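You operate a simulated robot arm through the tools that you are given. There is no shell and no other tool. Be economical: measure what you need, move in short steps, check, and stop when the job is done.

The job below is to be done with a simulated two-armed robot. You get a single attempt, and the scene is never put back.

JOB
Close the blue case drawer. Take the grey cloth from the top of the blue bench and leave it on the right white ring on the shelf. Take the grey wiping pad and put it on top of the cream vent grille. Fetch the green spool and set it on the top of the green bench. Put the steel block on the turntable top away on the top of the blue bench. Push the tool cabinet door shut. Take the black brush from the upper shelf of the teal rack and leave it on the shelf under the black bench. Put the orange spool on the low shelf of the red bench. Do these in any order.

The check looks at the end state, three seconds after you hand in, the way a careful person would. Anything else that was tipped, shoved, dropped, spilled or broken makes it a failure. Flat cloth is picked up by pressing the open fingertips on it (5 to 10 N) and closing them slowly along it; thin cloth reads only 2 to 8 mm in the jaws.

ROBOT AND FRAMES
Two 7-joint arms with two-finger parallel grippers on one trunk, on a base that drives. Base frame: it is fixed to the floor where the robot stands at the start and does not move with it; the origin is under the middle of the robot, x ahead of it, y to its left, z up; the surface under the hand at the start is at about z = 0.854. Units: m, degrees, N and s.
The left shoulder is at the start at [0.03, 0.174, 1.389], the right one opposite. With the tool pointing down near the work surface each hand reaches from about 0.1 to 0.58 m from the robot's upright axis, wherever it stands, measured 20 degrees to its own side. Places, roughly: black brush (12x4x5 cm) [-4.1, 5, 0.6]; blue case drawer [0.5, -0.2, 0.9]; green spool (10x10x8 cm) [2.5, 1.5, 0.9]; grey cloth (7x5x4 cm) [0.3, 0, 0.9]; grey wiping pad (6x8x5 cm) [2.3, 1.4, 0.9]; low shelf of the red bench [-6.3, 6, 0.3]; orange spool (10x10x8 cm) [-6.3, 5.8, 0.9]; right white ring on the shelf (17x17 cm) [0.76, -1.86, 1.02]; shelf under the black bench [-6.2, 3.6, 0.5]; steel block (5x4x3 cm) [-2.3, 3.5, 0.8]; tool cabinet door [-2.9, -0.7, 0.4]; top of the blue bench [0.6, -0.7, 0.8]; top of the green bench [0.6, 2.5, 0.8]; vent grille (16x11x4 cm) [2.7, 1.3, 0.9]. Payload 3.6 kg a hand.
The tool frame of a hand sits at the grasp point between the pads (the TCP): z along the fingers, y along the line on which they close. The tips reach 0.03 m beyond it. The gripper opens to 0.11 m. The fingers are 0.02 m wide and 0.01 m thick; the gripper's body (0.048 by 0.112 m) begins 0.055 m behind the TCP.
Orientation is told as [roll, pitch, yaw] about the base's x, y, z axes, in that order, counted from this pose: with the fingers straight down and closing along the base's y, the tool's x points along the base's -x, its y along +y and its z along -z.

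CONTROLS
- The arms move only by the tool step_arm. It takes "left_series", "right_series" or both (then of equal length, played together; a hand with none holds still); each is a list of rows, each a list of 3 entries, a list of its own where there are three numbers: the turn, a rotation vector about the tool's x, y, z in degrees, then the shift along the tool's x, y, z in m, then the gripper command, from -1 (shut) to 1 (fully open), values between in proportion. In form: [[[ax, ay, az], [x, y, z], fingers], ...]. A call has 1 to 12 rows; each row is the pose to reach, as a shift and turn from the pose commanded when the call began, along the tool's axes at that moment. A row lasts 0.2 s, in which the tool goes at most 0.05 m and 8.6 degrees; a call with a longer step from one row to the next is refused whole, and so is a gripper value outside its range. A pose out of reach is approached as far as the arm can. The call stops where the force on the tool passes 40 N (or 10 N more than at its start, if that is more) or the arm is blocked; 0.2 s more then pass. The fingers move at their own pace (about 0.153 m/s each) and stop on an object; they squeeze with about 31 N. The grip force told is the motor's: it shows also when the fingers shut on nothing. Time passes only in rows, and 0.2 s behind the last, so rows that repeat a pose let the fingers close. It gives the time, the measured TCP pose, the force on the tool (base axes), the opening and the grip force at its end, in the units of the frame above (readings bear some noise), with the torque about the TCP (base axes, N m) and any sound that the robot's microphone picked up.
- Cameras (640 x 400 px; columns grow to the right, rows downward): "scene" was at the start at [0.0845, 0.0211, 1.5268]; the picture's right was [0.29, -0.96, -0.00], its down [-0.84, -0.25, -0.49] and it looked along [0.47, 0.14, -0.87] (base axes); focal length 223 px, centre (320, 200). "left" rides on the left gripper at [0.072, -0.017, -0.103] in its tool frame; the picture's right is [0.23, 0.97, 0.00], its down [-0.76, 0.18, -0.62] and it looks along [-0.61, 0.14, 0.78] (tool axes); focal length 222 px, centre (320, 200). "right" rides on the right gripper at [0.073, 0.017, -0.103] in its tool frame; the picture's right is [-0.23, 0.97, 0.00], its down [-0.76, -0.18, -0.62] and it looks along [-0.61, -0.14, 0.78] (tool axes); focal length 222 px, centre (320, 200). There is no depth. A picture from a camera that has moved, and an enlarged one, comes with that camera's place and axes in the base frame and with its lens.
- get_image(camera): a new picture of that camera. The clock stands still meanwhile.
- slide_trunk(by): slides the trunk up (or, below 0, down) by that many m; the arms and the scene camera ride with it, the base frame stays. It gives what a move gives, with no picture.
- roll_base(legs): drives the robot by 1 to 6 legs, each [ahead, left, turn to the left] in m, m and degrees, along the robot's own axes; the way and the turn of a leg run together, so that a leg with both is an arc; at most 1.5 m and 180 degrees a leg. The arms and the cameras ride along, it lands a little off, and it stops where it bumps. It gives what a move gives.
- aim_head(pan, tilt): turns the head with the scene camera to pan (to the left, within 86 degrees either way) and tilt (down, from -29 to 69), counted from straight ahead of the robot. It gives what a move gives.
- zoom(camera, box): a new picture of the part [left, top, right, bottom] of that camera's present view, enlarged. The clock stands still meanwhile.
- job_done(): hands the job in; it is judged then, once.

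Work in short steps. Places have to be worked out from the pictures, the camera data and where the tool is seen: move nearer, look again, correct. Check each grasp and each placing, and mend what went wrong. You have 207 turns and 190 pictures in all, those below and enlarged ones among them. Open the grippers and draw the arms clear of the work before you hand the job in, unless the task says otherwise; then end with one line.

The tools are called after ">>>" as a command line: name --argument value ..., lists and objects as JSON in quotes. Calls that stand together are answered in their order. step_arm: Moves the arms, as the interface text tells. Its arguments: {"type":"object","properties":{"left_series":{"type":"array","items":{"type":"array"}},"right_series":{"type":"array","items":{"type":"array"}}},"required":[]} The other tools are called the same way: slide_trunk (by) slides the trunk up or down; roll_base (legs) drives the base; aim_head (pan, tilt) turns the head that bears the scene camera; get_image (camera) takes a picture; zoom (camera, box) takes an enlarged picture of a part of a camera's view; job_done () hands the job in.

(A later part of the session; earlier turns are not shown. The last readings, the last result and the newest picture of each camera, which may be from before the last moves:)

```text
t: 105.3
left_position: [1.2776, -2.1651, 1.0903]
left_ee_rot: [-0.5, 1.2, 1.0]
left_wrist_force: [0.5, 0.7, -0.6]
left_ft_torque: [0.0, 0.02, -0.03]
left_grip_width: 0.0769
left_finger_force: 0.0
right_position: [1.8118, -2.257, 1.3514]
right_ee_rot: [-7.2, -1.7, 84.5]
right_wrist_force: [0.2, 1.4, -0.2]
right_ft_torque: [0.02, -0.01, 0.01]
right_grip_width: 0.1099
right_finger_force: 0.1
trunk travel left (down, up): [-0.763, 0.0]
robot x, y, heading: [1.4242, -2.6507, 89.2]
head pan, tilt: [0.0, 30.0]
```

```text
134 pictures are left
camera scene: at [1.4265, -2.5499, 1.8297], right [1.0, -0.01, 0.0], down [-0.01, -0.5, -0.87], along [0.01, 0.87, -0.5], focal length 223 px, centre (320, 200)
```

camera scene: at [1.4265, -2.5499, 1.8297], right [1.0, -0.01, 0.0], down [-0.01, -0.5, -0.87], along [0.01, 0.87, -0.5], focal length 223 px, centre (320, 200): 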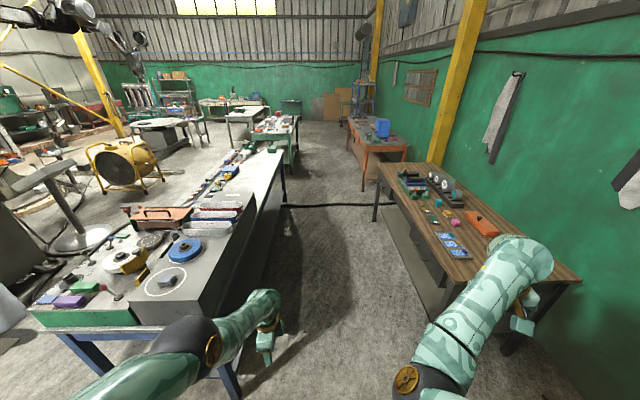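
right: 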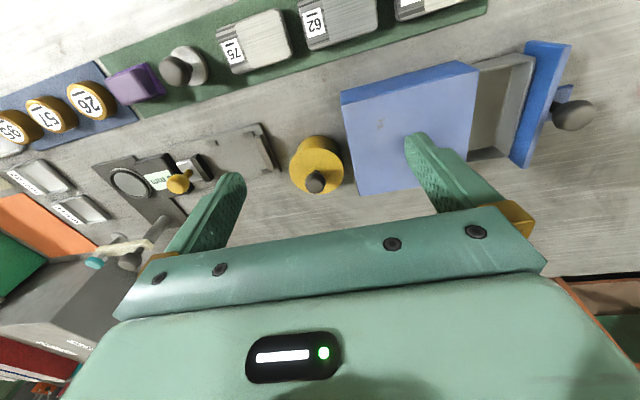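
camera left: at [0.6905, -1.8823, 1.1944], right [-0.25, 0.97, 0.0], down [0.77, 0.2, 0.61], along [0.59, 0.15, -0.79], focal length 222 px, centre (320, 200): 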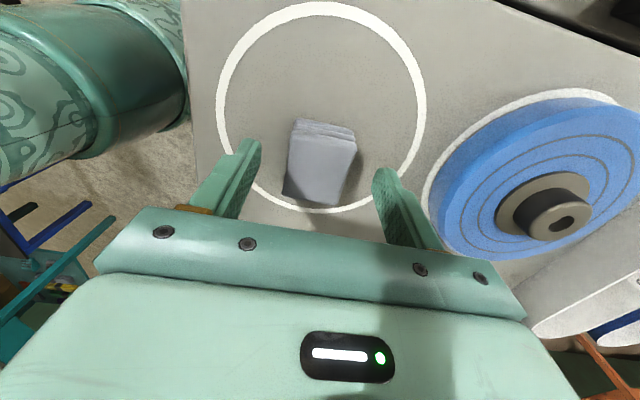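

The aisle (x≈0.95–2.1) is free. I drive along it to y≈1.0.

>>> roll_base --legs '[[1.5, 0.02, 0], [1.5, 0.02, 0]]'

>>> aim_head --pan -25 --tilt 40

>>> get_image --camera "scene"

```text
refused: leg 1 is longer than a leg can be; nothing moved
```

```text
t: 106.2
left_position: [1.2777, -2.1665, 1.0907]
left_ee_rot: [-0.4, 1.0, 1.1]
left_wrist_force: [0.6, -0.9, -0.6]
left_ft_torque: [0.0, -0.01, 0.02]
left_grip_width: 0.077
left_finger_force: 0.1
right_position: [1.8125, -2.2572, 1.3513]
right_ee_rot: [-7.1, -1.8, 84.6]
right_wrist_force: [-0.8, 0.0, 0.1]
right_ft_torque: [0.02, 0.0, 0.0]
right_grip_width: 0.11
right_finger_force: 0.1
trunk travel left (down, up): [-0.763, 0.0]
robot x, y, heading: [1.4255, -2.6519, 89.2]
head pan, tilt: [-25.0, 40.0]
```

```text
133 pictures are left
camera scene: at [1.4625, -2.5637, 1.8145], right [0.9, -0.44, 0.0], down [-0.28, -0.58, -0.77], along [0.33, 0.69, -0.64], focal length 223 px, centre (320, 200)
```

scene: 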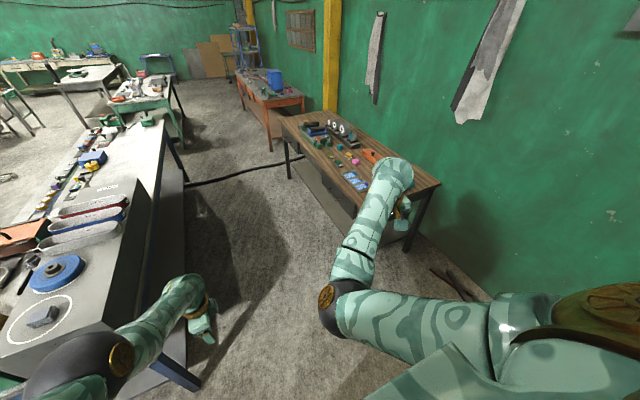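

Too long a leg; I resend in shorter legs.

>>> roll_base --legs '[[1.3, 0.02, 0], [1.3, 0.02, 0], [0.5, 0, 0]]'

>>> get_image --camera "scene"

```text
t: 121.4
left_position: [1.3416, 0.9268, 1.0901]
left_ee_rot: [-0.3, 1.1, -0.4]
left_wrist_force: [-0.4, -0.3, -0.4]
left_ft_torque: [0.02, 0.01, -0.02]
left_grip_width: 0.0774
left_finger_force: 0.1
right_position: [1.8738, 0.8209, 1.3522]
right_ee_rot: [-7.1, -1.8, 83.0]
right_wrist_force: [0.4, -0.1, 0.2]
right_ft_torque: [0.02, -0.01, 0.02]
right_grip_width: 0.1103
right_finger_force: 0.0
trunk travel left (down, up): [-0.763, 0.0]
robot x, y, heading: [1.4727, 0.4351, 87.4]
head pan, tilt: [-25.0, 40.0]
```

```text
132 pictures are left
camera scene: at [1.5156, 0.5228, 1.8145], right [0.89, -0.46, 0.0], down [-0.3, -0.57, -0.77], along [0.35, 0.68, -0.64], focal length 223 px, centre (320, 200)
```

scene: 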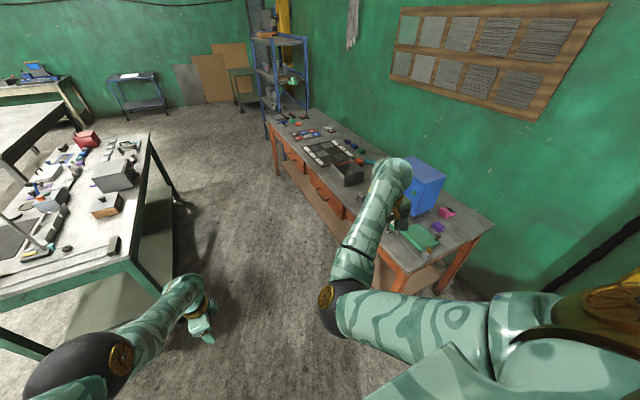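

I move on to y≈1.1 and turn right to face the orange bench.

>>> roll_base --legs '[[0.6, 0, 0], [0, 0, -87]]'

>>> aim_head --pan 0 --tilt 40

>>> get_image --camera "scene"

```text
t: 128.6
left_position: [1.9835, 1.2105, 1.0904]
left_ee_rot: [-0.6, 1.1, -87.2]
left_wrist_force: [-0.7, -0.1, 0.6]
left_ft_torque: [-0.01, 0.0, 0.04]
left_grip_width: 0.0772
left_finger_force: 0.0
right_position: [1.909, 0.6739, 1.3516]
right_ee_rot: [-7.1, -1.8, -3.7]
right_wrist_force: [0.2, -0.7, 0.3]
right_ft_torque: [0.0, 0.01, -0.03]
right_grip_width: 0.1099
right_finger_force: 0.1
trunk travel left (down, up): [-0.763, 0.0]
robot x, y, heading: [1.501, 1.0539, 1.0]
head pan, tilt: [-25.0, 40.0]
```

```text
t: 129.4
left_position: [1.9845, 1.2113, 1.0908]
left_ee_rot: [-0.5, 1.1, -87.2]
left_wrist_force: [-0.8, -0.1, -0.9]
left_ft_torque: [0.01, -0.01, 0.01]
left_grip_width: 0.0772
left_finger_force: 0.2
right_position: [1.9092, 0.6736, 1.3516]
right_ee_rot: [-7.2, -2.0, -3.9]
right_wrist_force: [-0.3, 0.8, 0.6]
right_ft_torque: [0.01, 0.0, 0.03]
right_grip_width: 0.1099
right_finger_force: 0.1
trunk travel left (down, up): [-0.763, 0.0]
robot x, y, heading: [1.5029, 1.0519, 0.7]
head pan, tilt: [0.0, 40.0]
```

```text
131 pictures are left
camera scene: at [1.5957, 1.052, 1.8144], right [0.01, -1.0, 0.0], down [-0.64, -0.01, -0.77], along [0.77, 0.01, -0.64], focal length 223 px, centre (320, 200)
```

scene: 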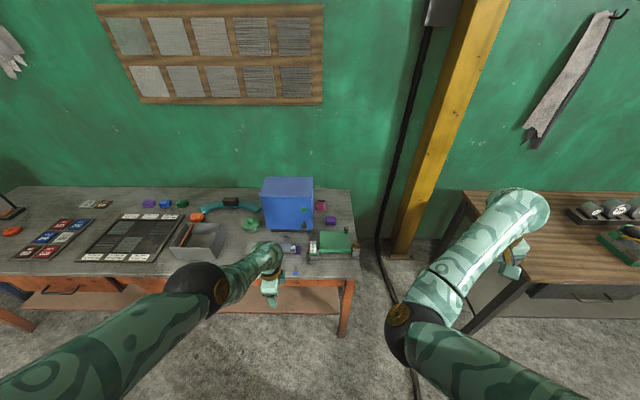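

>>> zoom --camera "scene" --box '[150, 170, 390, 320]'

>>> get_image --camera "left"

```text
2.67 times, centred on (270, 245) of scene
camera zoom: at [1.5957, 1.052, 1.8144], right [0.01, -1.0, 0.0], down [-0.64, -0.01, -0.77], along [0.77, 0.01, -0.64], focal length 595 px, centre (453, 80)
```

zoom: 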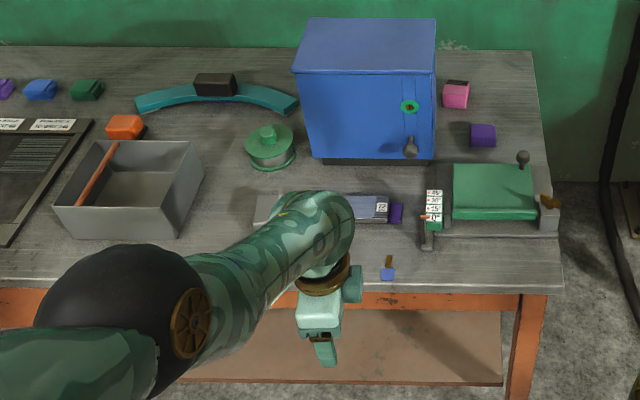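

```text
129 pictures are left
camera left: at [1.9642, 1.2807, 1.1945], right [0.96, 0.27, 0.0], down [0.22, -0.76, 0.61], along [0.16, -0.58, -0.79], focal length 222 px, centre (320, 200)
```

left: 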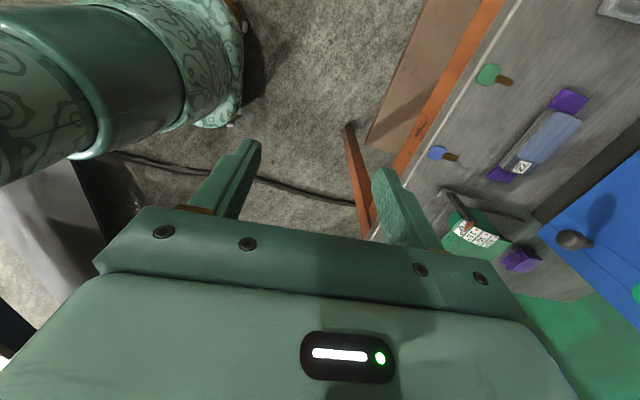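

The spool is at ≈(2.49, 1.46) and the pad likely is the grey thing at ≈(2.3, 1.4). The vent grille seems hidden behind the blue box; I strafe left to see.

>>> roll_base --legs '[[0.15, 0.75, 0]]'

>>> aim_head --pan -25 --tilt 42

>>> get_image --camera "scene"

>>> zoom --camera "scene" --box '[240, 80, 480, 230]'

```text
t: 133.6
left_position: [2.127, 1.9584, 1.0891]
left_ee_rot: [-0.5, 1.1, -87.4]
left_wrist_force: [-0.4, 0.8, 0.1]
left_ft_torque: [0.05, 0.0, 0.03]
left_grip_width: 0.0769
left_finger_force: 0.1
right_position: [2.0503, 1.4218, 1.3517]
right_ee_rot: [-7.0, -1.8, -4.0]
right_wrist_force: [-0.1, -0.1, -0.3]
right_ft_torque: [0.0, -0.02, -0.01]
right_grip_width: 0.11
right_finger_force: 0.1
trunk travel left (down, up): [-0.763, 0.0]
robot x, y, heading: [1.6437, 1.7938, 0.2]
head pan, tilt: [0.0, 40.0]
```

```text
t: 134.5
left_position: [2.1276, 1.9571, 1.0895]
left_ee_rot: [-0.5, 1.0, -87.4]
left_wrist_force: [0.1, -0.6, -1.2]
left_ft_torque: [-0.01, 0.02, 0.04]
left_grip_width: 0.0773
left_finger_force: 0.1
right_position: [2.0494, 1.4221, 1.3525]
right_ee_rot: [-7.2, -1.9, -4.1]
right_wrist_force: [0.4, -0.5, -0.5]
right_ft_torque: [-0.03, 0.01, -0.02]
right_grip_width: 0.1101
right_finger_force: 0.0
trunk travel left (down, up): [-0.763, 0.0]
robot x, y, heading: [1.6471, 1.7951, 0.2]
head pan, tilt: [-25.0, 42.0]
```

```text
128 pictures are left
camera scene: at [1.7291, 1.7653, 1.8115], right [-0.41, -0.91, 0.0], down [-0.61, 0.28, -0.74], along [0.68, -0.31, -0.67], focal length 223 px, centre (320, 200)
```

scene: 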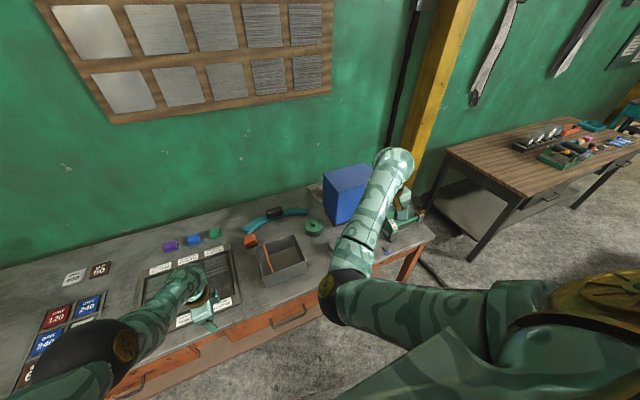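

```text
2.67 times, centred on (360, 155) of scene
camera zoom: at [1.7291, 1.7653, 1.8115], right [-0.41, -0.91, 0.0], down [-0.61, 0.28, -0.74], along [0.68, -0.31, -0.67], focal length 595 px, centre (213, 320)
```

zoom: 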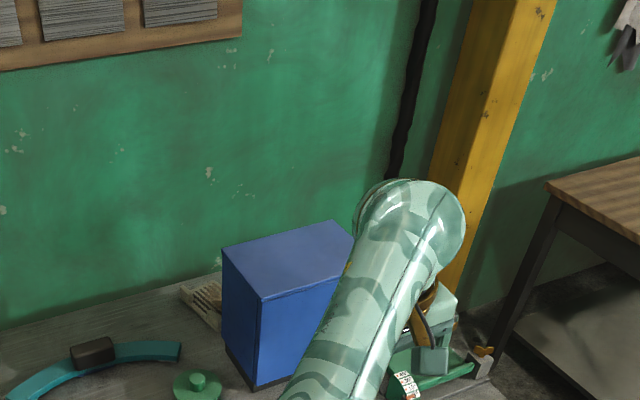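

The cream grille is behind the blue box at ≈(2.75, 1.32), partly showing at its left. First the spool: I move to about (1.77, 1.45) with heading −18° and lower the trunk.

>>> roll_base --legs '[[0.1, -0.3, 0], [0, -0.04, -18]]'

>>> slide_trunk --by -0.1

>>> aim_head --pan 0 --tilt 50

>>> get_image --camera "scene"

>>> get_image --camera "left"

```text
t: 137.6
left_position: [2.2542, 1.4698, 1.0896]
left_ee_rot: [-0.5, 1.0, -105.1]
left_wrist_force: [-0.5, 0.2, -0.2]
left_ft_torque: [-0.02, 0.01, 0.03]
left_grip_width: 0.0771
left_finger_force: 0.1
right_position: [2.0177, 0.9838, 1.3506]
right_ee_rot: [-7.2, -1.9, -21.8]
right_wrist_force: [-0.8, 1.1, 0.2]
right_ft_torque: [-0.04, 0.0, -0.02]
right_grip_width: 0.1102
right_finger_force: 0.0
trunk travel left (down, up): [-0.763, 0.0]
robot x, y, heading: [1.7477, 1.464, -17.1]
head pan, tilt: [-25.0, 42.0]
```

```text
t: 138.9
left_position: [2.2538, 1.4687, 0.9891]
left_ee_rot: [-0.5, 1.2, -105.1]
left_wrist_force: [-0.3, -0.3, 0.9]
left_ft_torque: [0.0, 0.0, 0.03]
left_grip_width: 0.0772
left_finger_force: 0.1
right_position: [2.0164, 0.9813, 1.2513]
right_ee_rot: [-7.1, -1.9, -21.8]
right_wrist_force: [0.5, 0.1, 0.5]
right_ft_torque: [0.01, 0.02, -0.02]
right_grip_width: 0.1099
right_finger_force: 0.1
trunk travel left (down, up): [-0.663, 0.1]
robot x, y, heading: [1.7454, 1.4615, -17.1]
head pan, tilt: [-25.0, 42.0]
```

```text
t: 139.8
left_position: [2.255, 1.4696, 0.9911]
left_ee_rot: [-0.5, 1.1, -105.1]
left_wrist_force: [0.8, -0.1, -0.2]
left_ft_torque: [-0.02, -0.01, 0.0]
left_grip_width: 0.0768
left_finger_force: 0.2
right_position: [2.0184, 0.9821, 1.2523]
right_ee_rot: [-7.1, -1.9, -21.7]
right_wrist_force: [0.1, -0.7, 0.9]
right_ft_torque: [-0.03, 0.0, -0.02]
right_grip_width: 0.1099
right_finger_force: 0.0
trunk travel left (down, up): [-0.663, 0.1]
robot x, y, heading: [1.7437, 1.4674, -17.2]
head pan, tilt: [0.0, 50.0]
```

```text
126 pictures are left
camera scene: at [1.8283, 1.4388, 1.7005], right [-0.29, -0.96, 0.0], down [-0.73, 0.23, -0.64], along [0.61, -0.19, -0.77], focal length 223 px, centre (320, 200)
```

scene: 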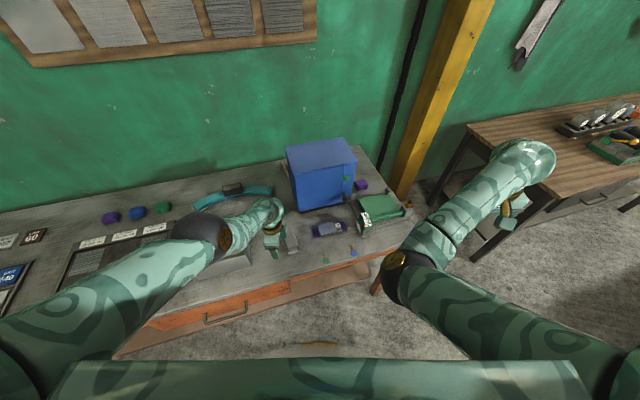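

```text
125 pictures are left
camera left: at [2.2565, 1.5415, 1.0942], right [1.0, -0.03, 0.0], down [-0.02, -0.79, 0.61], along [-0.02, -0.61, -0.79], focal length 222 px, centre (320, 200)
```

left: 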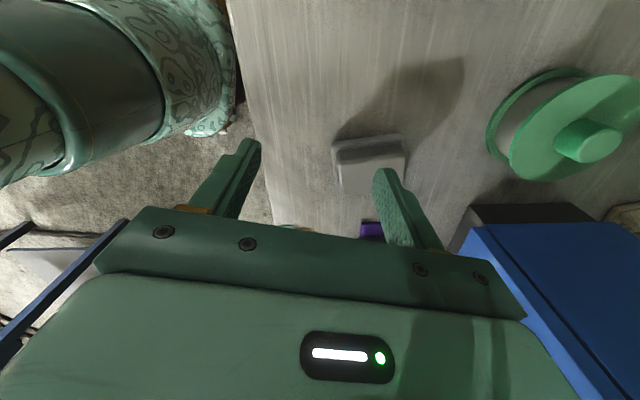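

The pad sits at about (2.29, 1.43), and the spool's hub at ≈(2.452, 1.455, top≈0.94). I drive 10 cm nearer and move the hand over the hub, slightly higher.

>>> roll_base --legs '[[0.096, 0.03, 0]]'

>>> step_arm --left_series '[[[0, 0, 0], [0.0, 0.0, -0.02], 0.4], [[0, 0, 0], [0.0, 0.02, -0.04], 0.4], [[0, 0, 0], [0.005, 0.05, -0.04], 0.2], [[0, 0, 0], [0.01, 0.08, -0.04], 0.2], [[0, 0, 0], [0.011, 0.1, -0.04], 0.2], [[0, 0, 0], [0.011, 0.1, -0.04], 0.2]]'

>>> get_image --camera "left"

>>> zoom --camera "scene" --box '[200, 120, 400, 245]'

```text
t: 140.9
left_position: [2.351, 1.468, 0.9894]
left_ee_rot: [-0.6, 1.1, -105.2]
left_wrist_force: [0.1, 0.7, -0.2]
left_ft_torque: [-0.02, 0.0, -0.01]
left_grip_width: 0.0771
left_finger_force: 0.0
right_position: [2.113, 0.9803, 1.252]
right_ee_rot: [-7.2, -1.8, -21.8]
right_wrist_force: [-0.5, -0.4, -0.6]
right_ft_torque: [0.0, 0.0, 0.02]
right_grip_width: 0.1099
right_finger_force: 0.1
trunk travel left (down, up): [-0.663, 0.1]
robot x, y, heading: [1.8419, 1.4624, -17.3]
head pan, tilt: [0.0, 50.0]
```

```text
t: 142.3
left_position: [2.4033, 1.4804, 1.0498]
left_ee_rot: [-0.5, 1.1, -105.2]
left_wrist_force: [-0.4, 0.2, 0.2]
left_ft_torque: [-0.04, 0.01, -0.03]
left_grip_width: 0.0659
left_finger_force: 0.1
left hand out of reach, approached as far as the arm can: row 1, 2, 3, 4, 5, 6
right_position: [2.1124, 0.9808, 1.2534]
right_ee_rot: [-7.2, -1.9, -21.8]
right_wrist_force: [0.3, 0.7, 0.4]
right_ft_torque: [-0.03, -0.01, -0.03]
right_grip_width: 0.11
right_finger_force: 0.2
trunk travel left (down, up): [-0.663, 0.1]
robot x, y, heading: [1.8436, 1.4589, -17.3]
head pan, tilt: [0.0, 50.0]
```

```text
124 pictures are left
camera left: at [2.4065, 1.5517, 1.1541], right [1.0, -0.04, 0.0], down [-0.03, -0.79, 0.61], along [-0.03, -0.61, -0.79], focal length 222 px, centre (320, 200)
```

left: 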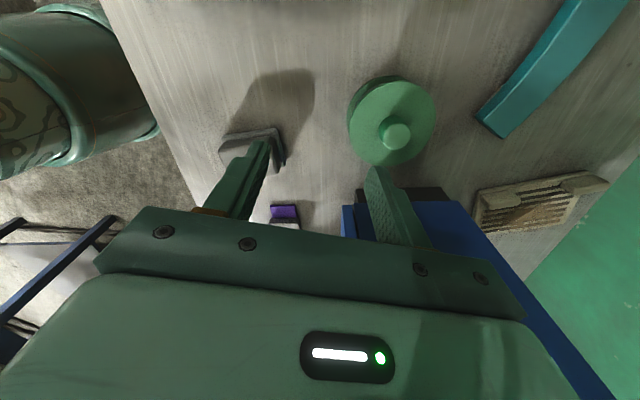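

```text
3.20 times, centred on (300, 182) of scene
camera zoom: at [1.925, 1.4392, 1.7005], right [-0.3, -0.96, 0.0], down [-0.73, 0.23, -0.64], along [0.61, -0.19, -0.77], focal length 714 px, centre (384, 256)
```

zoom: 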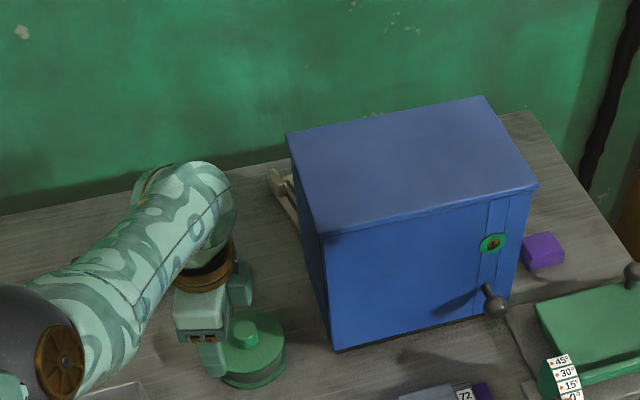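

I now have a good reach model (shoulder–wrist 0.60 m, wrist–TCP 0.18 m). I raise the hand 10 cm while moving over the hub, then lower the trunk by the same.

>>> step_arm --left_series '[[[0, 0, 0], [0.0, 0.0, -0.04], 0.3], [[0, 0, 0], [-0.005, 0.015, -0.08], 0.3], [[0, 0, 0], [-0.011, 0.03, -0.11], 0.3], [[0, 0, 0], [-0.011, 0.054, -0.12], 0.3], [[0, 0, 0], [-0.011, 0.054, -0.12], 0.3]]'

>>> slide_trunk --by -0.15

>>> get_image --camera "left"

```text
t: 143.5
left_position: [2.4484, 1.4552, 1.1717]
left_ee_rot: [-0.4, 1.0, -105.3]
left_wrist_force: [-0.7, 0.2, 0.2]
left_ft_torque: [0.0, -0.05, 0.02]
left_grip_width: 0.0716
left_finger_force: 0.2
right_position: [2.1135, 0.9814, 1.2514]
right_ee_rot: [-7.1, -1.8, -21.9]
right_wrist_force: [0.2, -0.9, 1.2]
right_ft_torque: [-0.01, -0.02, -0.02]
right_grip_width: 0.1102
right_finger_force: 0.2
trunk travel left (down, up): [-0.663, 0.1]
robot x, y, heading: [1.8407, 1.4624, -17.2]
head pan, tilt: [0.0, 50.0]
```

```text
t: 145.3
left_position: [2.4515, 1.4553, 1.0231]
left_ee_rot: [-0.4, 1.1, -105.2]
left_wrist_force: [-0.2, 0.5, -0.2]
left_ft_torque: [0.01, -0.01, 0.05]
left_grip_width: 0.0713
left_finger_force: 0.1
right_position: [2.1125, 0.9787, 1.1036]
right_ee_rot: [-7.4, -1.9, -21.9]
right_wrist_force: [-0.1, 1.0, -0.5]
right_ft_torque: [0.0, 0.0, -0.01]
right_grip_width: 0.1101
right_finger_force: 0.1
trunk travel left (down, up): [-0.513, 0.25]
robot x, y, heading: [1.8417, 1.4628, -17.3]
head pan, tilt: [0.0, 50.0]
```

```text
122 pictures are left
camera left: at [2.4528, 1.5267, 1.1272], right [1.0, -0.04, 0.0], down [-0.03, -0.79, 0.61], along [-0.03, -0.61, -0.79], focal length 222 px, centre (320, 200)
```

left: 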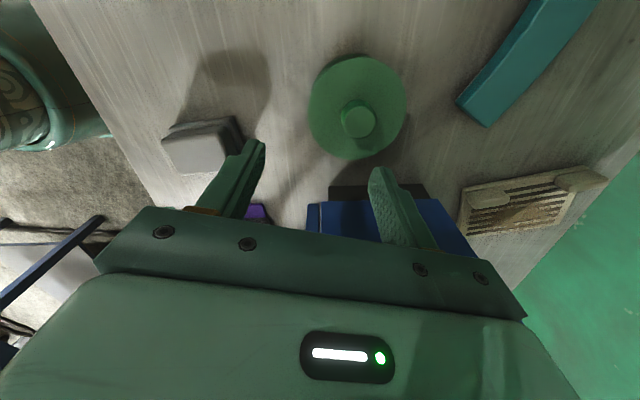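

The hub is really at about (2.48, 1.463), and the bench edge at x≈2.17, so I can stand closer. I drive 8 cm in and correct the arm.

>>> roll_base --legs '[[0.076, 0.024, 0]]'

>>> step_arm --left_series '[[[0, 0, 0], [-0.003, -0.03, 0.0], 0.3], [[0, 0, 0], [-0.005, -0.05, 0.0], 0.3], [[0, 0, 0], [-0.005, -0.05, 0.0], 0.3]]'

>>> get_image --camera "left"

```text
t: 146.3
left_position: [2.5334, 1.4523, 1.0216]
left_ee_rot: [-0.6, 1.0, -105.3]
left_wrist_force: [0.0, 0.0, -0.5]
left_ft_torque: [-0.01, 0.04, 0.01]
left_grip_width: 0.0712
left_finger_force: 0.0
right_position: [2.1947, 0.977, 1.1019]
right_ee_rot: [-7.3, -1.9, -22.1]
right_wrist_force: [0.7, -0.3, 0.5]
right_ft_torque: [0.03, 0.01, -0.02]
right_grip_width: 0.1099
right_finger_force: 0.0
trunk travel left (down, up): [-0.513, 0.25]
robot x, y, heading: [1.9206, 1.4636, -17.5]
head pan, tilt: [0.0, 50.0]
```

```text
t: 147.2
left_position: [2.4827, 1.4617, 1.0256]
left_ee_rot: [-0.6, 1.1, -105.3]
left_wrist_force: [0.3, 0.7, 0.3]
left_ft_torque: [0.02, -0.02, 0.0]
left_grip_width: 0.0716
left_finger_force: 0.0
right_position: [2.1933, 0.9779, 1.1022]
right_ee_rot: [-7.4, -2.1, -22.1]
right_wrist_force: [-0.5, -0.7, 0.7]
right_ft_torque: [0.02, 0.05, 0.01]
right_grip_width: 0.1102
right_finger_force: 0.0
trunk travel left (down, up): [-0.513, 0.25]
robot x, y, heading: [1.9259, 1.4623, -17.3]
head pan, tilt: [0.0, 50.0]
```

```text
121 pictures are left
camera left: at [2.4851, 1.5332, 1.1286], right [1.0, -0.04, -0.01], down [-0.03, -0.79, 0.61], along [-0.03, -0.61, -0.79], focal length 222 px, centre (320, 200)
```

left: 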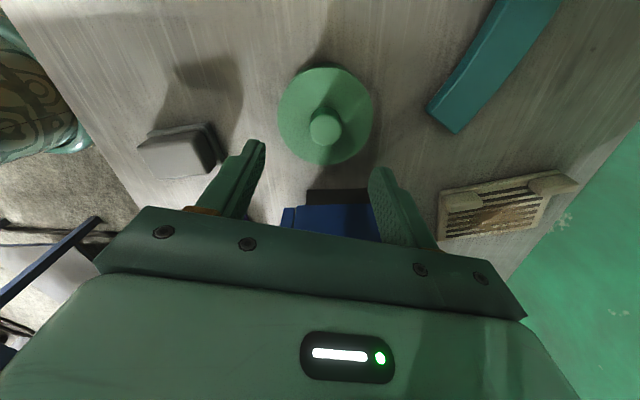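

Centred within half a centimetre. I descend 5 cm and look again.

>>> step_arm --left_series '[[[0, 0, 0], [0.004, 0.002, 0.02], 0.3], [[0, 0, 0], [0.004, 0.002, 0.04], 0.3], [[0, 0, 0], [0.004, 0.002, 0.055], 0.3], [[0, 0, 0], [0.004, 0.002, 0.055], 0.3]]'

>>> get_image --camera "left"

```text
t: 148.2
left_position: [2.4863, 1.464, 0.9671]
left_ee_rot: [-0.5, 1.0, -105.3]
left_wrist_force: [0.2, 0.5, 0.3]
left_ft_torque: [-0.01, 0.01, 0.01]
left_grip_width: 0.0715
left_finger_force: 0.1
right_position: [2.1931, 0.9773, 1.1019]
right_ee_rot: [-7.3, -2.0, -22.1]
right_wrist_force: [0.0, -0.1, -0.4]
right_ft_torque: [0.04, 0.01, -0.02]
right_grip_width: 0.1101
right_finger_force: 0.0
trunk travel left (down, up): [-0.513, 0.25]
robot x, y, heading: [1.9259, 1.4638, -17.3]
head pan, tilt: [0.0, 50.0]
```

```text
120 pictures are left
camera left: at [2.4898, 1.5363, 1.0721], right [1.0, -0.04, 0.0], down [-0.03, -0.79, 0.61], along [-0.03, -0.61, -0.79], focal length 222 px, centre (320, 200)
```

left: 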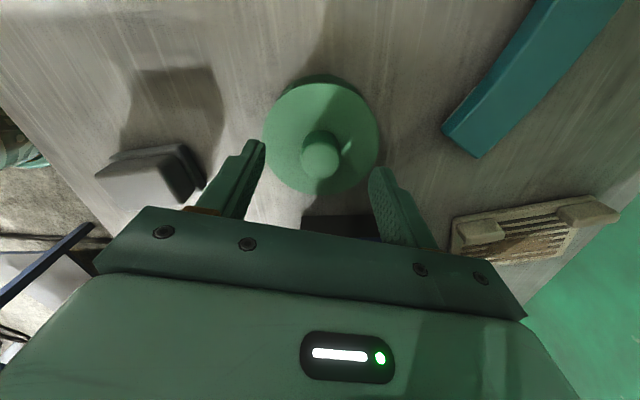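

The hub's top seems ~0.92, on the tool axis. I descend 3 cm more and check.

>>> step_arm --left_series '[[[0, 0, 0], [0, 0.0, 0.01], 0.2], [[0, 0, 0], [0, 0.0, 0.02], 0.1], [[0, 0, 0], [0, 0, 0.03], 0.1], [[0, 0, 0], [0, 0, 0.03], 0.1]]'

>>> get_image --camera "left"

```text
t: 149.2
left_position: [2.4862, 1.4666, 0.9378]
left_ee_rot: [-0.5, 1.1, -105.3]
left_wrist_force: [-0.6, -0.2, 0.6]
left_ft_torque: [0.02, -0.01, -0.02]
left_grip_width: 0.0604
left_finger_force: 0.0
right_position: [2.1928, 0.9772, 1.1021]
right_ee_rot: [-7.3, -1.9, -22.1]
right_wrist_force: [-0.5, -0.4, 0.5]
right_ft_torque: [-0.01, 0.02, -0.03]
right_grip_width: 0.1101
right_finger_force: 0.1
trunk travel left (down, up): [-0.513, 0.25]
robot x, y, heading: [1.9224, 1.4655, -17.1]
head pan, tilt: [0.0, 50.0]
```

```text
119 pictures are left
camera left: at [2.4882, 1.5371, 1.0417], right [1.0, -0.04, 0.0], down [-0.03, -0.79, 0.61], along [-0.03, -0.61, -0.79], focal length 222 px, centre (320, 200)
```

left: 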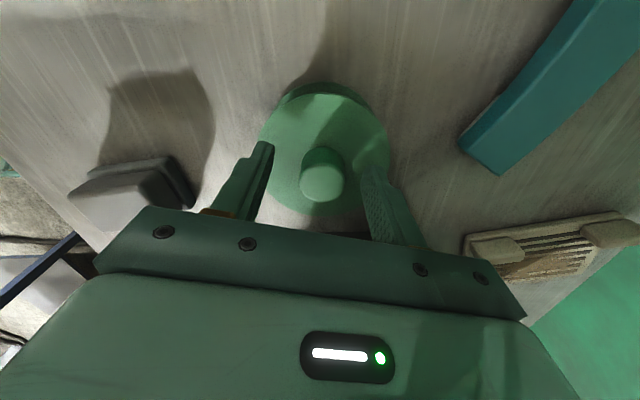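

The hub is between the fingers. I go down 8 mm more and close.

>>> step_arm --left_series '[[[0, 0, 0], [0, 0.0, 0.008], 0.1], [[0, 0, 0], [0, 0.0, 0.008], -0.3], [[0, 0, 0], [0, 0, 0.008], -0.7], [[0, 0, 0], [0, 0, 0.008], -1], [[0, 0, 0], [0, 0, 0.008], -1]]'

>>> step_arm --left_series '[[[0, 0, 0], [0, 0.0, -0.03], -1], [[0, 0, 0], [0, 0.0, -0.06], -1], [[0, 0, 0], [0, 0, -0.1], -1], [[0, 0, 0], [0, 0, -0.1], -1]]'

>>> get_image --camera "left"

```text
t: 150.3
left_position: [2.4859, 1.4646, 0.9305]
left_ee_rot: [-0.5, 1.0, -105.2]
left_wrist_force: [3.1, 0.2, 3.0]
left_ft_torque: [-0.28, -0.67, 0.13]
left_grip_width: 0.0315
left_finger_force: 31.3
right_position: [2.1944, 0.9781, 1.1027]
right_ee_rot: [-7.3, -2.0, -22.1]
right_wrist_force: [-0.2, 0.2, 0.0]
right_ft_torque: [-0.01, -0.03, 0.01]
right_grip_width: 0.1099
right_finger_force: 0.1
trunk travel left (down, up): [-0.513, 0.25]
robot x, y, heading: [1.9206, 1.4601, -17.5]
head pan, tilt: [0.0, 50.0]
```

```text
t: 151.3
left_position: [2.4867, 1.4655, 1.0328]
left_ee_rot: [-0.7, 1.1, -105.3]
left_wrist_force: [0.7, 1.1, -9.2]
left_ft_torque: [0.08, -0.06, 0.01]
left_grip_width: 0.0311
left_finger_force: 30.8
right_position: [2.1945, 0.9778, 1.1025]
right_ee_rot: [-7.4, -1.8, -22.1]
right_wrist_force: [-0.2, 0.7, 0.7]
right_ft_torque: [0.01, 0.02, 0.0]
right_grip_width: 0.1098
right_finger_force: 0.1
trunk travel left (down, up): [-0.513, 0.25]
robot x, y, heading: [1.9227, 1.462, -17.4]
head pan, tilt: [0.0, 50.0]
```

```text
118 pictures are left
camera left: at [2.4896, 1.5372, 1.1363], right [1.0, -0.04, -0.01], down [-0.03, -0.79, 0.61], along [-0.03, -0.61, -0.79], focal length 222 px, centre (320, 200)
```

left: 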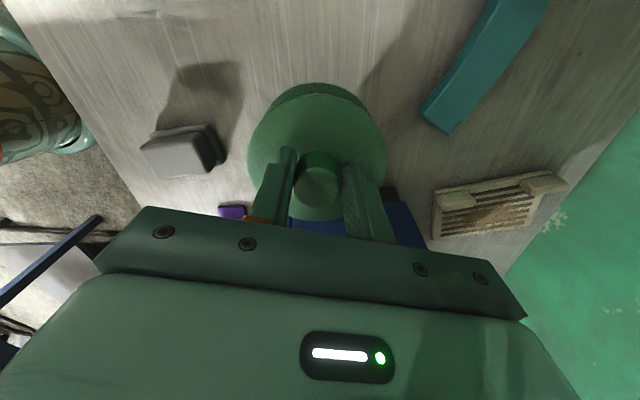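

The spool is held (~0.9 kg). I back away, raise the trunk, and look at the green bench for a clear spot.

>>> roll_base --legs '[[-0.35, 0, 0]]'

>>> slide_trunk --by 0.2

>>> roll_base --legs '[[0, 0, 110]]'

>>> aim_head --pan 50 --tilt 40

>>> get_image --camera "scene"

```text
t: 153.6
left_position: [2.1611, 1.5648, 1.0314]
left_ee_rot: [-0.6, 1.0, -105.7]
left_wrist_force: [0.5, -0.4, -9.6]
left_ft_torque: [0.06, -0.05, 0.02]
left_grip_width: 0.0314
left_finger_force: 31.1
right_position: [1.8658, 1.0785, 1.1022]
right_ee_rot: [-7.4, -1.8, -22.3]
right_wrist_force: [0.0, 1.0, 0.0]
right_ft_torque: [0.0, 0.01, -0.02]
right_grip_width: 0.11
right_finger_force: 0.1
trunk travel left (down, up): [-0.513, 0.25]
robot x, y, heading: [1.5974, 1.563, -17.8]
head pan, tilt: [0.0, 50.0]
```

```text
t: 155.8
left_position: [2.1614, 1.5637, 1.2312]
left_ee_rot: [-0.6, 1.1, -105.6]
left_wrist_force: [-0.1, 0.3, -9.5]
left_ft_torque: [0.09, 0.0, -0.03]
left_grip_width: 0.0312
left_finger_force: 31.1
right_position: [1.8671, 1.0782, 1.3019]
right_ee_rot: [-7.3, -1.9, -22.4]
right_wrist_force: [0.1, 0.7, -0.2]
right_ft_torque: [-0.02, 0.0, 0.02]
right_grip_width: 0.11
right_finger_force: 0.0
trunk travel left (down, up): [-0.713, 0.05]
robot x, y, heading: [1.5945, 1.5639, -17.6]
head pan, tilt: [0.0, 50.0]
```

```text
t: 160.8
left_position: [1.4048, 2.0939, 1.232]
left_ee_rot: [-0.6, 1.0, 4.4]
left_wrist_force: [-0.2, 0.5, -9.4]
left_ft_torque: [-0.02, 0.09, 0.0]
left_grip_width: 0.0313
left_finger_force: 30.7
right_position: [1.9625, 1.9835, 1.3032]
right_ee_rot: [-7.4, -1.9, 87.6]
right_wrist_force: [-0.7, 0.1, 0.5]
right_ft_torque: [-0.02, 0.0, -0.02]
right_grip_width: 0.1099
right_finger_force: 0.1
trunk travel left (down, up): [-0.713, 0.05]
robot x, y, heading: [1.5968, 1.5641, 92.4]
head pan, tilt: [0.0, 50.0]
```

```text
t: 161.9
left_position: [1.4029, 2.0929, 1.2326]
left_ee_rot: [-0.6, 1.0, 4.5]
left_wrist_force: [0.3, 0.2, -9.9]
left_ft_torque: [0.01, 0.06, -0.01]
left_grip_width: 0.0311
left_finger_force: 31.0
right_position: [1.9621, 1.9831, 1.3018]
right_ee_rot: [-7.4, -1.9, 87.7]
right_wrist_force: [-0.2, -0.2, 0.6]
right_ft_torque: [0.01, -0.02, 0.02]
right_grip_width: 0.1099
right_finger_force: 0.0
trunk travel left (down, up): [-0.713, 0.05]
robot x, y, heading: [1.5957, 1.5657, 92.4]
head pan, tilt: [50.0, 40.0]
```

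```text
117 pictures are left
camera scene: at [1.5279, 1.6307, 1.7645], right [0.61, 0.79, 0.0], down [0.51, -0.39, -0.77], along [-0.61, 0.47, -0.64], focal length 223 px, centre (320, 200)
```

scene: 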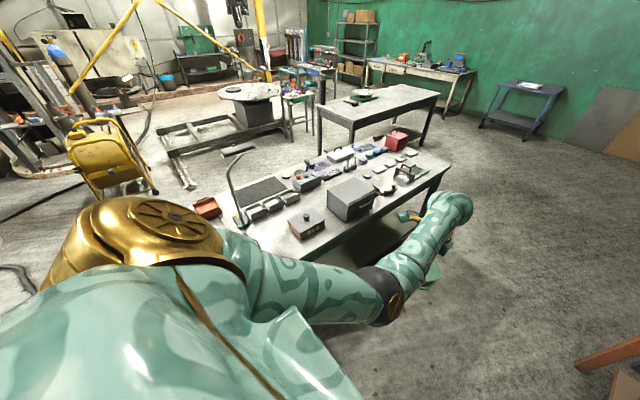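

>>> zoom --camera "scene" --box '[180, 120, 460, 295]'

```text
2.29 times, centred on (320, 208) of scene
camera zoom: at [1.5279, 1.6307, 1.7645], right [0.61, 0.79, 0.0], down [0.51, -0.39, -0.77], along [-0.61, 0.47, -0.64], focal length 510 px, centre (320, 183)
```

zoom: 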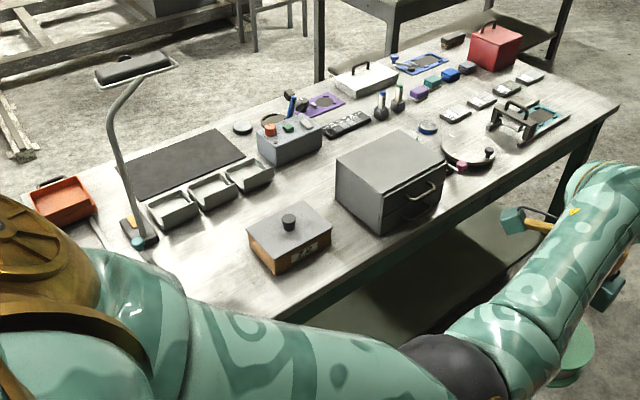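

A free area is at about (0.80, 1.82) on the green bench, in front of the trays. I move to face −x there, staying clear of the lamp.

>>> roll_base --legs '[[0.436, 0.1, 0], [0, 0, 87.5]]'

>>> aim_head --pan 10 --tilt 48

>>> get_image --camera "scene"

>>> get_image --camera "left"

```text
t: 168.3
left_position: [0.9383, 1.852, 1.2318]
left_ee_rot: [-0.5, 1.1, 90.3]
left_wrist_force: [-0.4, -0.9, -9.6]
left_ft_torque: [-0.11, 0.02, -0.01]
left_grip_width: 0.0314
left_finger_force: 31.1
right_position: [1.0878, 2.4001, 1.3029]
right_ee_rot: [-7.3, -1.9, 173.5]
right_wrist_force: [0.1, 0.2, -0.9]
right_ft_torque: [-0.01, 0.04, -0.02]
right_grip_width: 0.1099
right_finger_force: 0.1
trunk travel left (down, up): [-0.713, 0.05]
robot x, y, heading: [1.4797, 2.0063, 178.3]
head pan, tilt: [50.0, 40.0]
```

```text
t: 169.4
left_position: [0.9381, 1.8526, 1.2316]
left_ee_rot: [-0.6, 1.0, 90.4]
left_wrist_force: [-0.7, 0.6, -10.5]
left_ft_torque: [-0.08, 0.04, 0.04]
left_grip_width: 0.0313
left_finger_force: 31.2
right_position: [1.0887, 2.4004, 1.3015]
right_ee_rot: [-7.4, -1.9, 173.5]
right_wrist_force: [-0.7, 0.0, -0.2]
right_ft_torque: [-0.01, -0.01, -0.03]
right_grip_width: 0.1102
right_finger_force: 0.0
trunk travel left (down, up): [-0.713, 0.05]
robot x, y, heading: [1.4817, 2.0081, 178.3]
head pan, tilt: [10.0, 48.0]
```

```text
115 pictures are left
camera scene: at [1.388, 1.9973, 1.7531], right [-0.15, 0.99, 0.0], down [0.74, 0.11, -0.67], along [-0.66, -0.1, -0.74], focal length 223 px, centre (320, 200)
```

scene: 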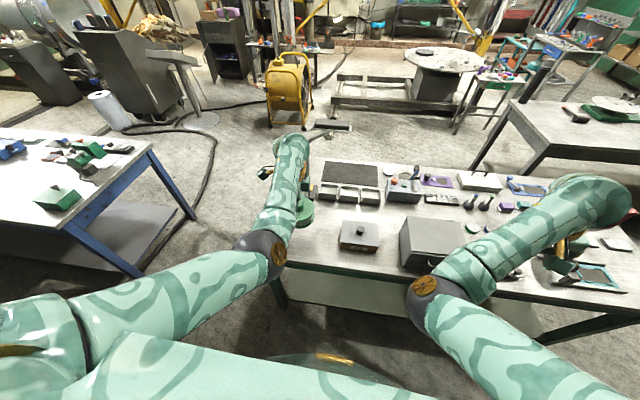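

```text
114 pictures are left
camera left: at [0.9536, 1.7806, 1.3362], right [-0.97, -0.23, -0.01], down [-0.19, 0.77, 0.61], along [-0.14, 0.59, -0.79], focal length 222 px, centre (320, 200)
```

left: 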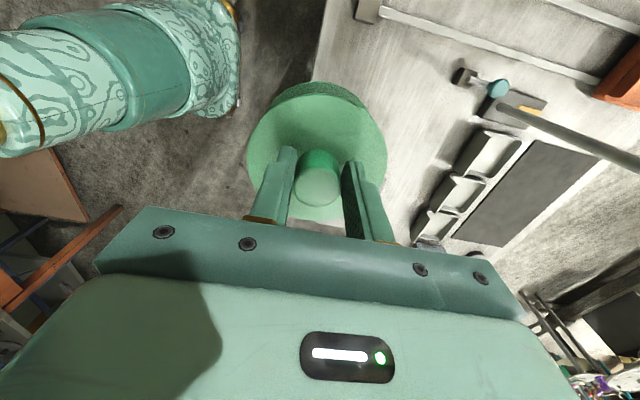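

The lamp leans away; a rule lies at y≈1.735 and trays at x<0.6. I target (0.80, 1.86): drive ahead 20 cm, draw the hand back 6 cm, then lower.

>>> roll_base --legs '[[0.2, 0, 1]]'

>>> step_arm --left_series '[[[0, 0, 0], [0, -0.03, 0.03], -1], [[0, 0, 0], [0, -0.06, 0.06], -1], [[0, 0, 0], [0, -0.06, 0.09], -1], [[0, 0, 0], [0, -0.06, 0.12], -1], [[0, 0, 0], [0, -0.06, 0.12], -1]]'

>>> slide_trunk --by -0.1

>>> get_image --camera "left"

>>> get_image --camera "scene"

```text
t: 171.0
left_position: [0.743, 1.8516, 1.2324]
left_ee_rot: [-0.7, 1.0, 90.8]
left_wrist_force: [0.1, 0.6, -8.7]
left_ft_torque: [-0.06, 0.0, 0.0]
left_grip_width: 0.0316
left_finger_force: 30.8
right_position: [0.8878, 2.4022, 1.3025]
right_ee_rot: [-7.3, -2.0, 174.0]
right_wrist_force: [0.3, -0.3, 1.0]
right_ft_torque: [0.01, 0.02, -0.01]
right_grip_width: 0.1101
right_finger_force: 0.0
trunk travel left (down, up): [-0.713, 0.05]
robot x, y, heading: [1.2767, 2.0094, 178.7]
head pan, tilt: [10.0, 48.0]
```

```text
t: 172.2
left_position: [0.7982, 1.8464, 1.1128]
left_ee_rot: [-0.3, 1.3, 90.9]
left_wrist_force: [0.4, 0.6, -9.4]
left_ft_torque: [-0.05, 0.0, -0.02]
left_grip_width: 0.0315
left_finger_force: 30.5
right_position: [0.8859, 2.402, 1.3013]
right_ee_rot: [-7.2, -1.8, 174.0]
right_wrist_force: [0.0, -0.5, 1.0]
right_ft_torque: [-0.02, -0.01, -0.01]
right_grip_width: 0.1098
right_finger_force: 0.0
trunk travel left (down, up): [-0.713, 0.05]
robot x, y, heading: [1.2811, 2.0122, 179.0]
head pan, tilt: [10.0, 48.0]
```

```text
t: 173.5
left_position: [0.8026, 1.8497, 1.0119]
left_ee_rot: [-0.6, 0.9, 90.8]
left_wrist_force: [-0.2, 0.1, -9.7]
left_ft_torque: [-0.04, 0.01, -0.01]
left_grip_width: 0.0312
left_finger_force: 31.2
right_position: [0.8874, 2.4012, 1.2031]
right_ee_rot: [-7.5, -2.1, 174.0]
right_wrist_force: [0.0, 0.5, 0.7]
right_ft_torque: [0.0, -0.02, 0.0]
right_grip_width: 0.1099
right_finger_force: 0.1
trunk travel left (down, up): [-0.613, 0.15]
robot x, y, heading: [1.2798, 2.0064, 178.9]
head pan, tilt: [10.0, 48.0]
```

```text
113 pictures are left
camera left: at [0.8185, 1.7801, 1.1166], right [-0.97, -0.24, -0.01], down [-0.2, 0.77, 0.61], along [-0.14, 0.59, -0.79], focal length 222 px, centre (320, 200)
```

left: 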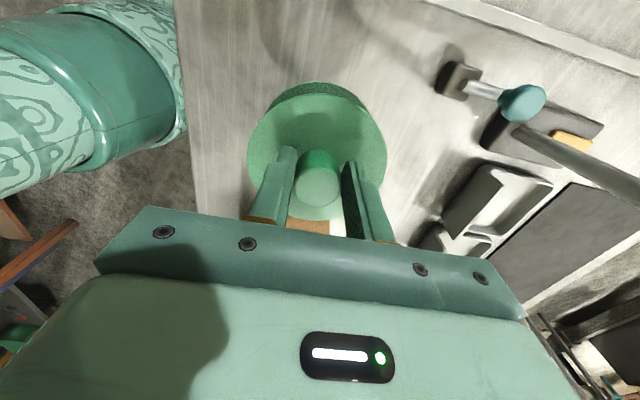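

```text
112 pictures are left
camera scene: at [1.1871, 2.0013, 1.6532], right [-0.15, 0.99, 0.0], down [0.73, 0.11, -0.67], along [-0.66, -0.1, -0.74], focal length 223 px, centre (320, 200)
```

scene: 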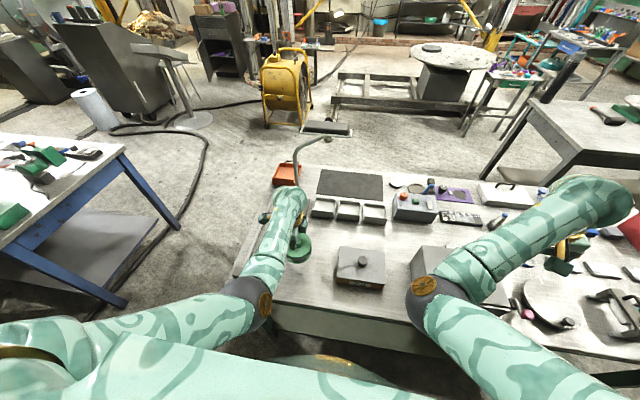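

The spot is clear. I lower the spool to the bench.

>>> step_arm --left_series '[[[0, 0, 0], [0, 0, 0.02], -1], [[0, 0, 0], [0, 0, 0.04], -1], [[0, 0, 0], [0, 0, 0.06], -1], [[0, 0, 0], [0, 0, 0.068], -1], [[0, 0, 0], [0, 0, 0.074], -1], [[0, 0, 0], [0, 0, 0.079], -1]]'

>>> get_image --camera "left"

```text
t: 174.9
left_position: [0.8016, 1.8496, 0.9334]
left_ee_rot: [-0.6, 1.0, 90.7]
left_wrist_force: [0.3, 0.4, -10.6]
left_ft_torque: [-0.11, -0.01, 0.02]
left_grip_width: 0.0315
left_finger_force: 31.0
right_position: [0.8865, 2.4002, 1.2017]
right_ee_rot: [-7.5, -1.9, 174.1]
right_wrist_force: [-0.4, -1.3, 0.4]
right_ft_torque: [0.01, 0.03, 0.02]
right_grip_width: 0.1102
right_finger_force: 0.0
trunk travel left (down, up): [-0.613, 0.15]
robot x, y, heading: [1.2802, 2.0084, 178.8]
head pan, tilt: [10.0, 48.0]
```

```text
111 pictures are left
camera left: at [0.8175, 1.7787, 1.0373], right [-0.97, -0.24, -0.01], down [-0.2, 0.77, 0.61], along [-0.14, 0.59, -0.79], focal length 222 px, centre (320, 200)
```

left: 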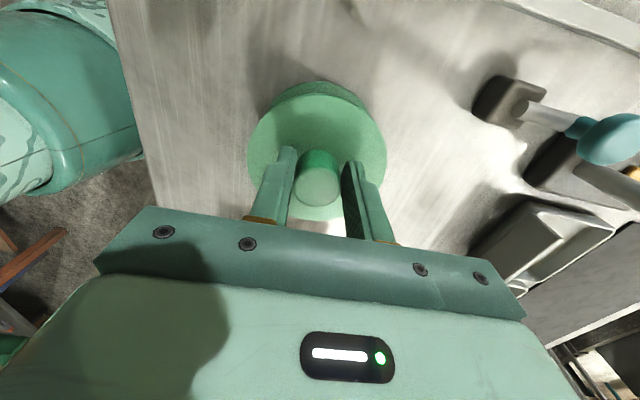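

Not touching yet; this bench is a little lower. I continue down in small steps till contact.

>>> step_arm --left_series '[[[0, 0, 0], [0, 0, 0.008], -1], [[0, 0, 0], [0, 0, 0.016], -1], [[0, 0, 0], [0, 0, 0.022], -1], [[0, 0, 0], [0, 0, 0.028], -1], [[0, 0, 0], [0, 0, 0.034], -1], [[0, 0, 0], [0, 0, 0.04], -1], [[0, 0, 0], [0, 0, 0.046], -1], [[0, 0, 0], [0, 0, 0.052], -1]]'

```text
t: 175.6
left_position: [0.7998, 1.8489, 0.9253]
left_ee_rot: [0.0, 0.9, 90.9]
left_wrist_force: [4.2, 0.2, 21.6]
left_ft_torque: [-0.3, -1.3, -0.1]
left_grip_width: 0.0315
left_finger_force: 31.1
left hand out of reach, approached as far as the arm can: row 3
right_position: [0.8892, 2.4025, 1.2037]
right_ee_rot: [-7.3, -2.2, 173.9]
right_wrist_force: [0.0, -0.2, 0.2]
right_ft_torque: [-0.01, 0.02, -0.03]
right_grip_width: 0.1101
right_finger_force: 0.0
trunk travel left (down, up): [-0.613, 0.15]
robot x, y, heading: [1.2795, 2.0088, 178.8]
head pan, tilt: [10.0, 48.0]
stopped in row 3 (left hand): the force on the tool passed its limit at 61 N (the readings are from after the stop); the commanded pose is now the measured one
```

The spool stands on the bench. I release and raise the hand.

>>> step_arm --left_series '[[[0, 0, 0], [0, 0, -0.001], -0.6], [[0, 0, 0], [0, 0, -0.001], -0.2], [[0, 0, 0], [0, 0, -0.001], 0.0], [[0, 0, 0], [0, 0, -0.03], 0.0], [[0, 0, 0], [0, 0, -0.07], 0.0], [[0, 0, 0], [0, 0, -0.11], 0.0]]'

>>> get_image --camera "left"

```text
t: 177.0
left_position: [0.7992, 1.8469, 1.031]
left_ee_rot: [-0.1, 1.1, 90.9]
left_wrist_force: [0.2, 0.0, -0.8]
left_ft_torque: [0.0, -0.01, 0.0]
left_grip_width: 0.0549
left_finger_force: 0.1
right_position: [0.8876, 2.4025, 1.2031]
right_ee_rot: [-7.3, -2.0, 174.1]
right_wrist_force: [-0.3, -0.1, -0.8]
right_ft_torque: [0.03, 0.03, -0.05]
right_grip_width: 0.1103
right_finger_force: 0.0
trunk travel left (down, up): [-0.613, 0.15]
robot x, y, heading: [1.285, 2.012, 179.0]
head pan, tilt: [10.0, 48.0]
```

```text
110 pictures are left
camera left: at [0.8174, 1.7766, 1.1355], right [-0.97, -0.24, 0.0], down [-0.19, 0.77, 0.61], along [-0.15, 0.59, -0.79], focal length 222 px, centre (320, 200)
```

left: 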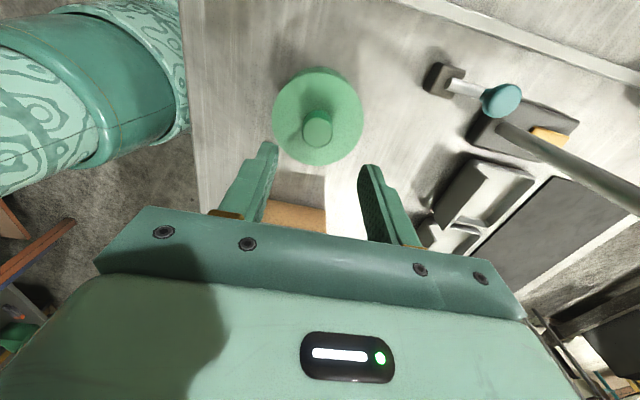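

The spool task is done. I back off and turn to heading −60°, with the left shoulder towards the orange bench, to handle the pad.

>>> roll_base --legs '[[-0.3, 0, 0], [0, 0, 121]]'

>>> step_arm --left_series '[[[0, 0, -8], [0, 0, 0], 1], [[0, 0, -16], [0, 0, 0], 1], [[0, 0, -24], [0, 0, 0], 1], [[0, 0, -32], [0, 0, 0], 1], [[0, 0, -40], [0, 0, 0], 1], [[0, 0, -48], [0, 0, 0], 1], [[0, 0, -56], [0, 0, 0], 1], [[0, 0, -61], [0, 0, 0], 1], [[0, 0, -61], [0, 0, 0], 1]]'

>>> aim_head --pan 40 --tilt 45

>>> get_image --camera "scene"

```text
t: 184.0
left_position: [1.9583, 1.6649, 1.0311]
left_ee_rot: [-0.1, 1.1, -150.1]
left_wrist_force: [0.6, -0.5, -0.2]
left_ft_torque: [0.01, 0.01, 0.02]
left_grip_width: 0.0553
left_finger_force: 0.1
right_position: [1.4328, 1.4718, 1.2025]
right_ee_rot: [-7.2, -2.0, -67.1]
right_wrist_force: [-0.2, 0.2, 1.4]
right_ft_torque: [0.01, 0.02, 0.04]
right_grip_width: 0.1101
right_finger_force: 0.2
trunk travel left (down, up): [-0.613, 0.15]
robot x, y, heading: [1.5817, 2.0033, -62.4]
head pan, tilt: [10.0, 48.0]
```

```text
t: 186.2
left_position: [2.0201, 1.6902, 1.0305]
left_ee_rot: [5.5, 2.4, -85.8]
left_wrist_force: [-0.8, -0.3, -1.1]
left_ft_torque: [-0.03, 0.01, 0.02]
left_grip_width: 0.1098
left_finger_force: 0.0
right_position: [1.4315, 1.4718, 1.2032]
right_ee_rot: [-7.3, -2.0, -67.0]
right_wrist_force: [0.4, -1.0, -0.1]
right_ft_torque: [0.03, 0.0, 0.04]
right_grip_width: 0.1098
right_finger_force: 0.0
trunk travel left (down, up): [-0.613, 0.15]
robot x, y, heading: [1.5844, 2.0025, -62.0]
head pan, tilt: [10.0, 48.0]
stopped in row 9 (left hand): the arm was blocked; the commanded pose is now the measured one
```

```text
t: 187.2
left_position: [2.018, 1.6911, 1.0296]
left_ee_rot: [5.4, 2.4, -85.7]
left_wrist_force: [-0.1, -0.3, 0.0]
left_ft_torque: [0.02, -0.02, 0.0]
left_grip_width: 0.1099
left_finger_force: 0.1
right_position: [1.4328, 1.4724, 1.2025]
right_ee_rot: [-7.4, -2.1, -66.9]
right_wrist_force: [-0.5, -0.7, 0.4]
right_ft_torque: [0.01, -0.01, 0.0]
right_grip_width: 0.11
right_finger_force: 0.1
trunk travel left (down, up): [-0.613, 0.15]
robot x, y, heading: [1.5804, 2.0079, -62.2]
head pan, tilt: [40.0, 45.0]
```

```text
109 pictures are left
camera scene: at [1.6623, 1.9655, 1.6574], right [-0.38, -0.93, 0.0], down [-0.66, 0.27, -0.71], along [0.65, -0.27, -0.71], focal length 223 px, centre (320, 200)
```

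scene: 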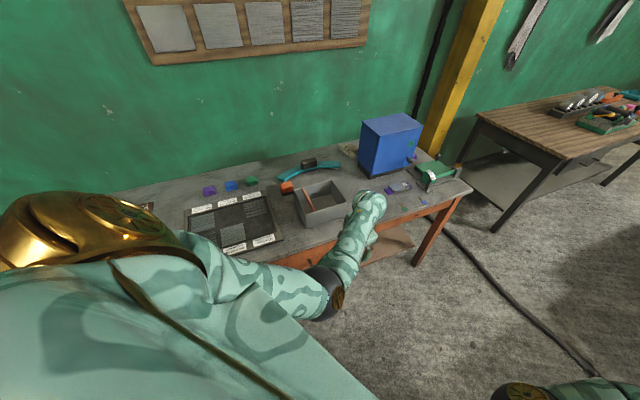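

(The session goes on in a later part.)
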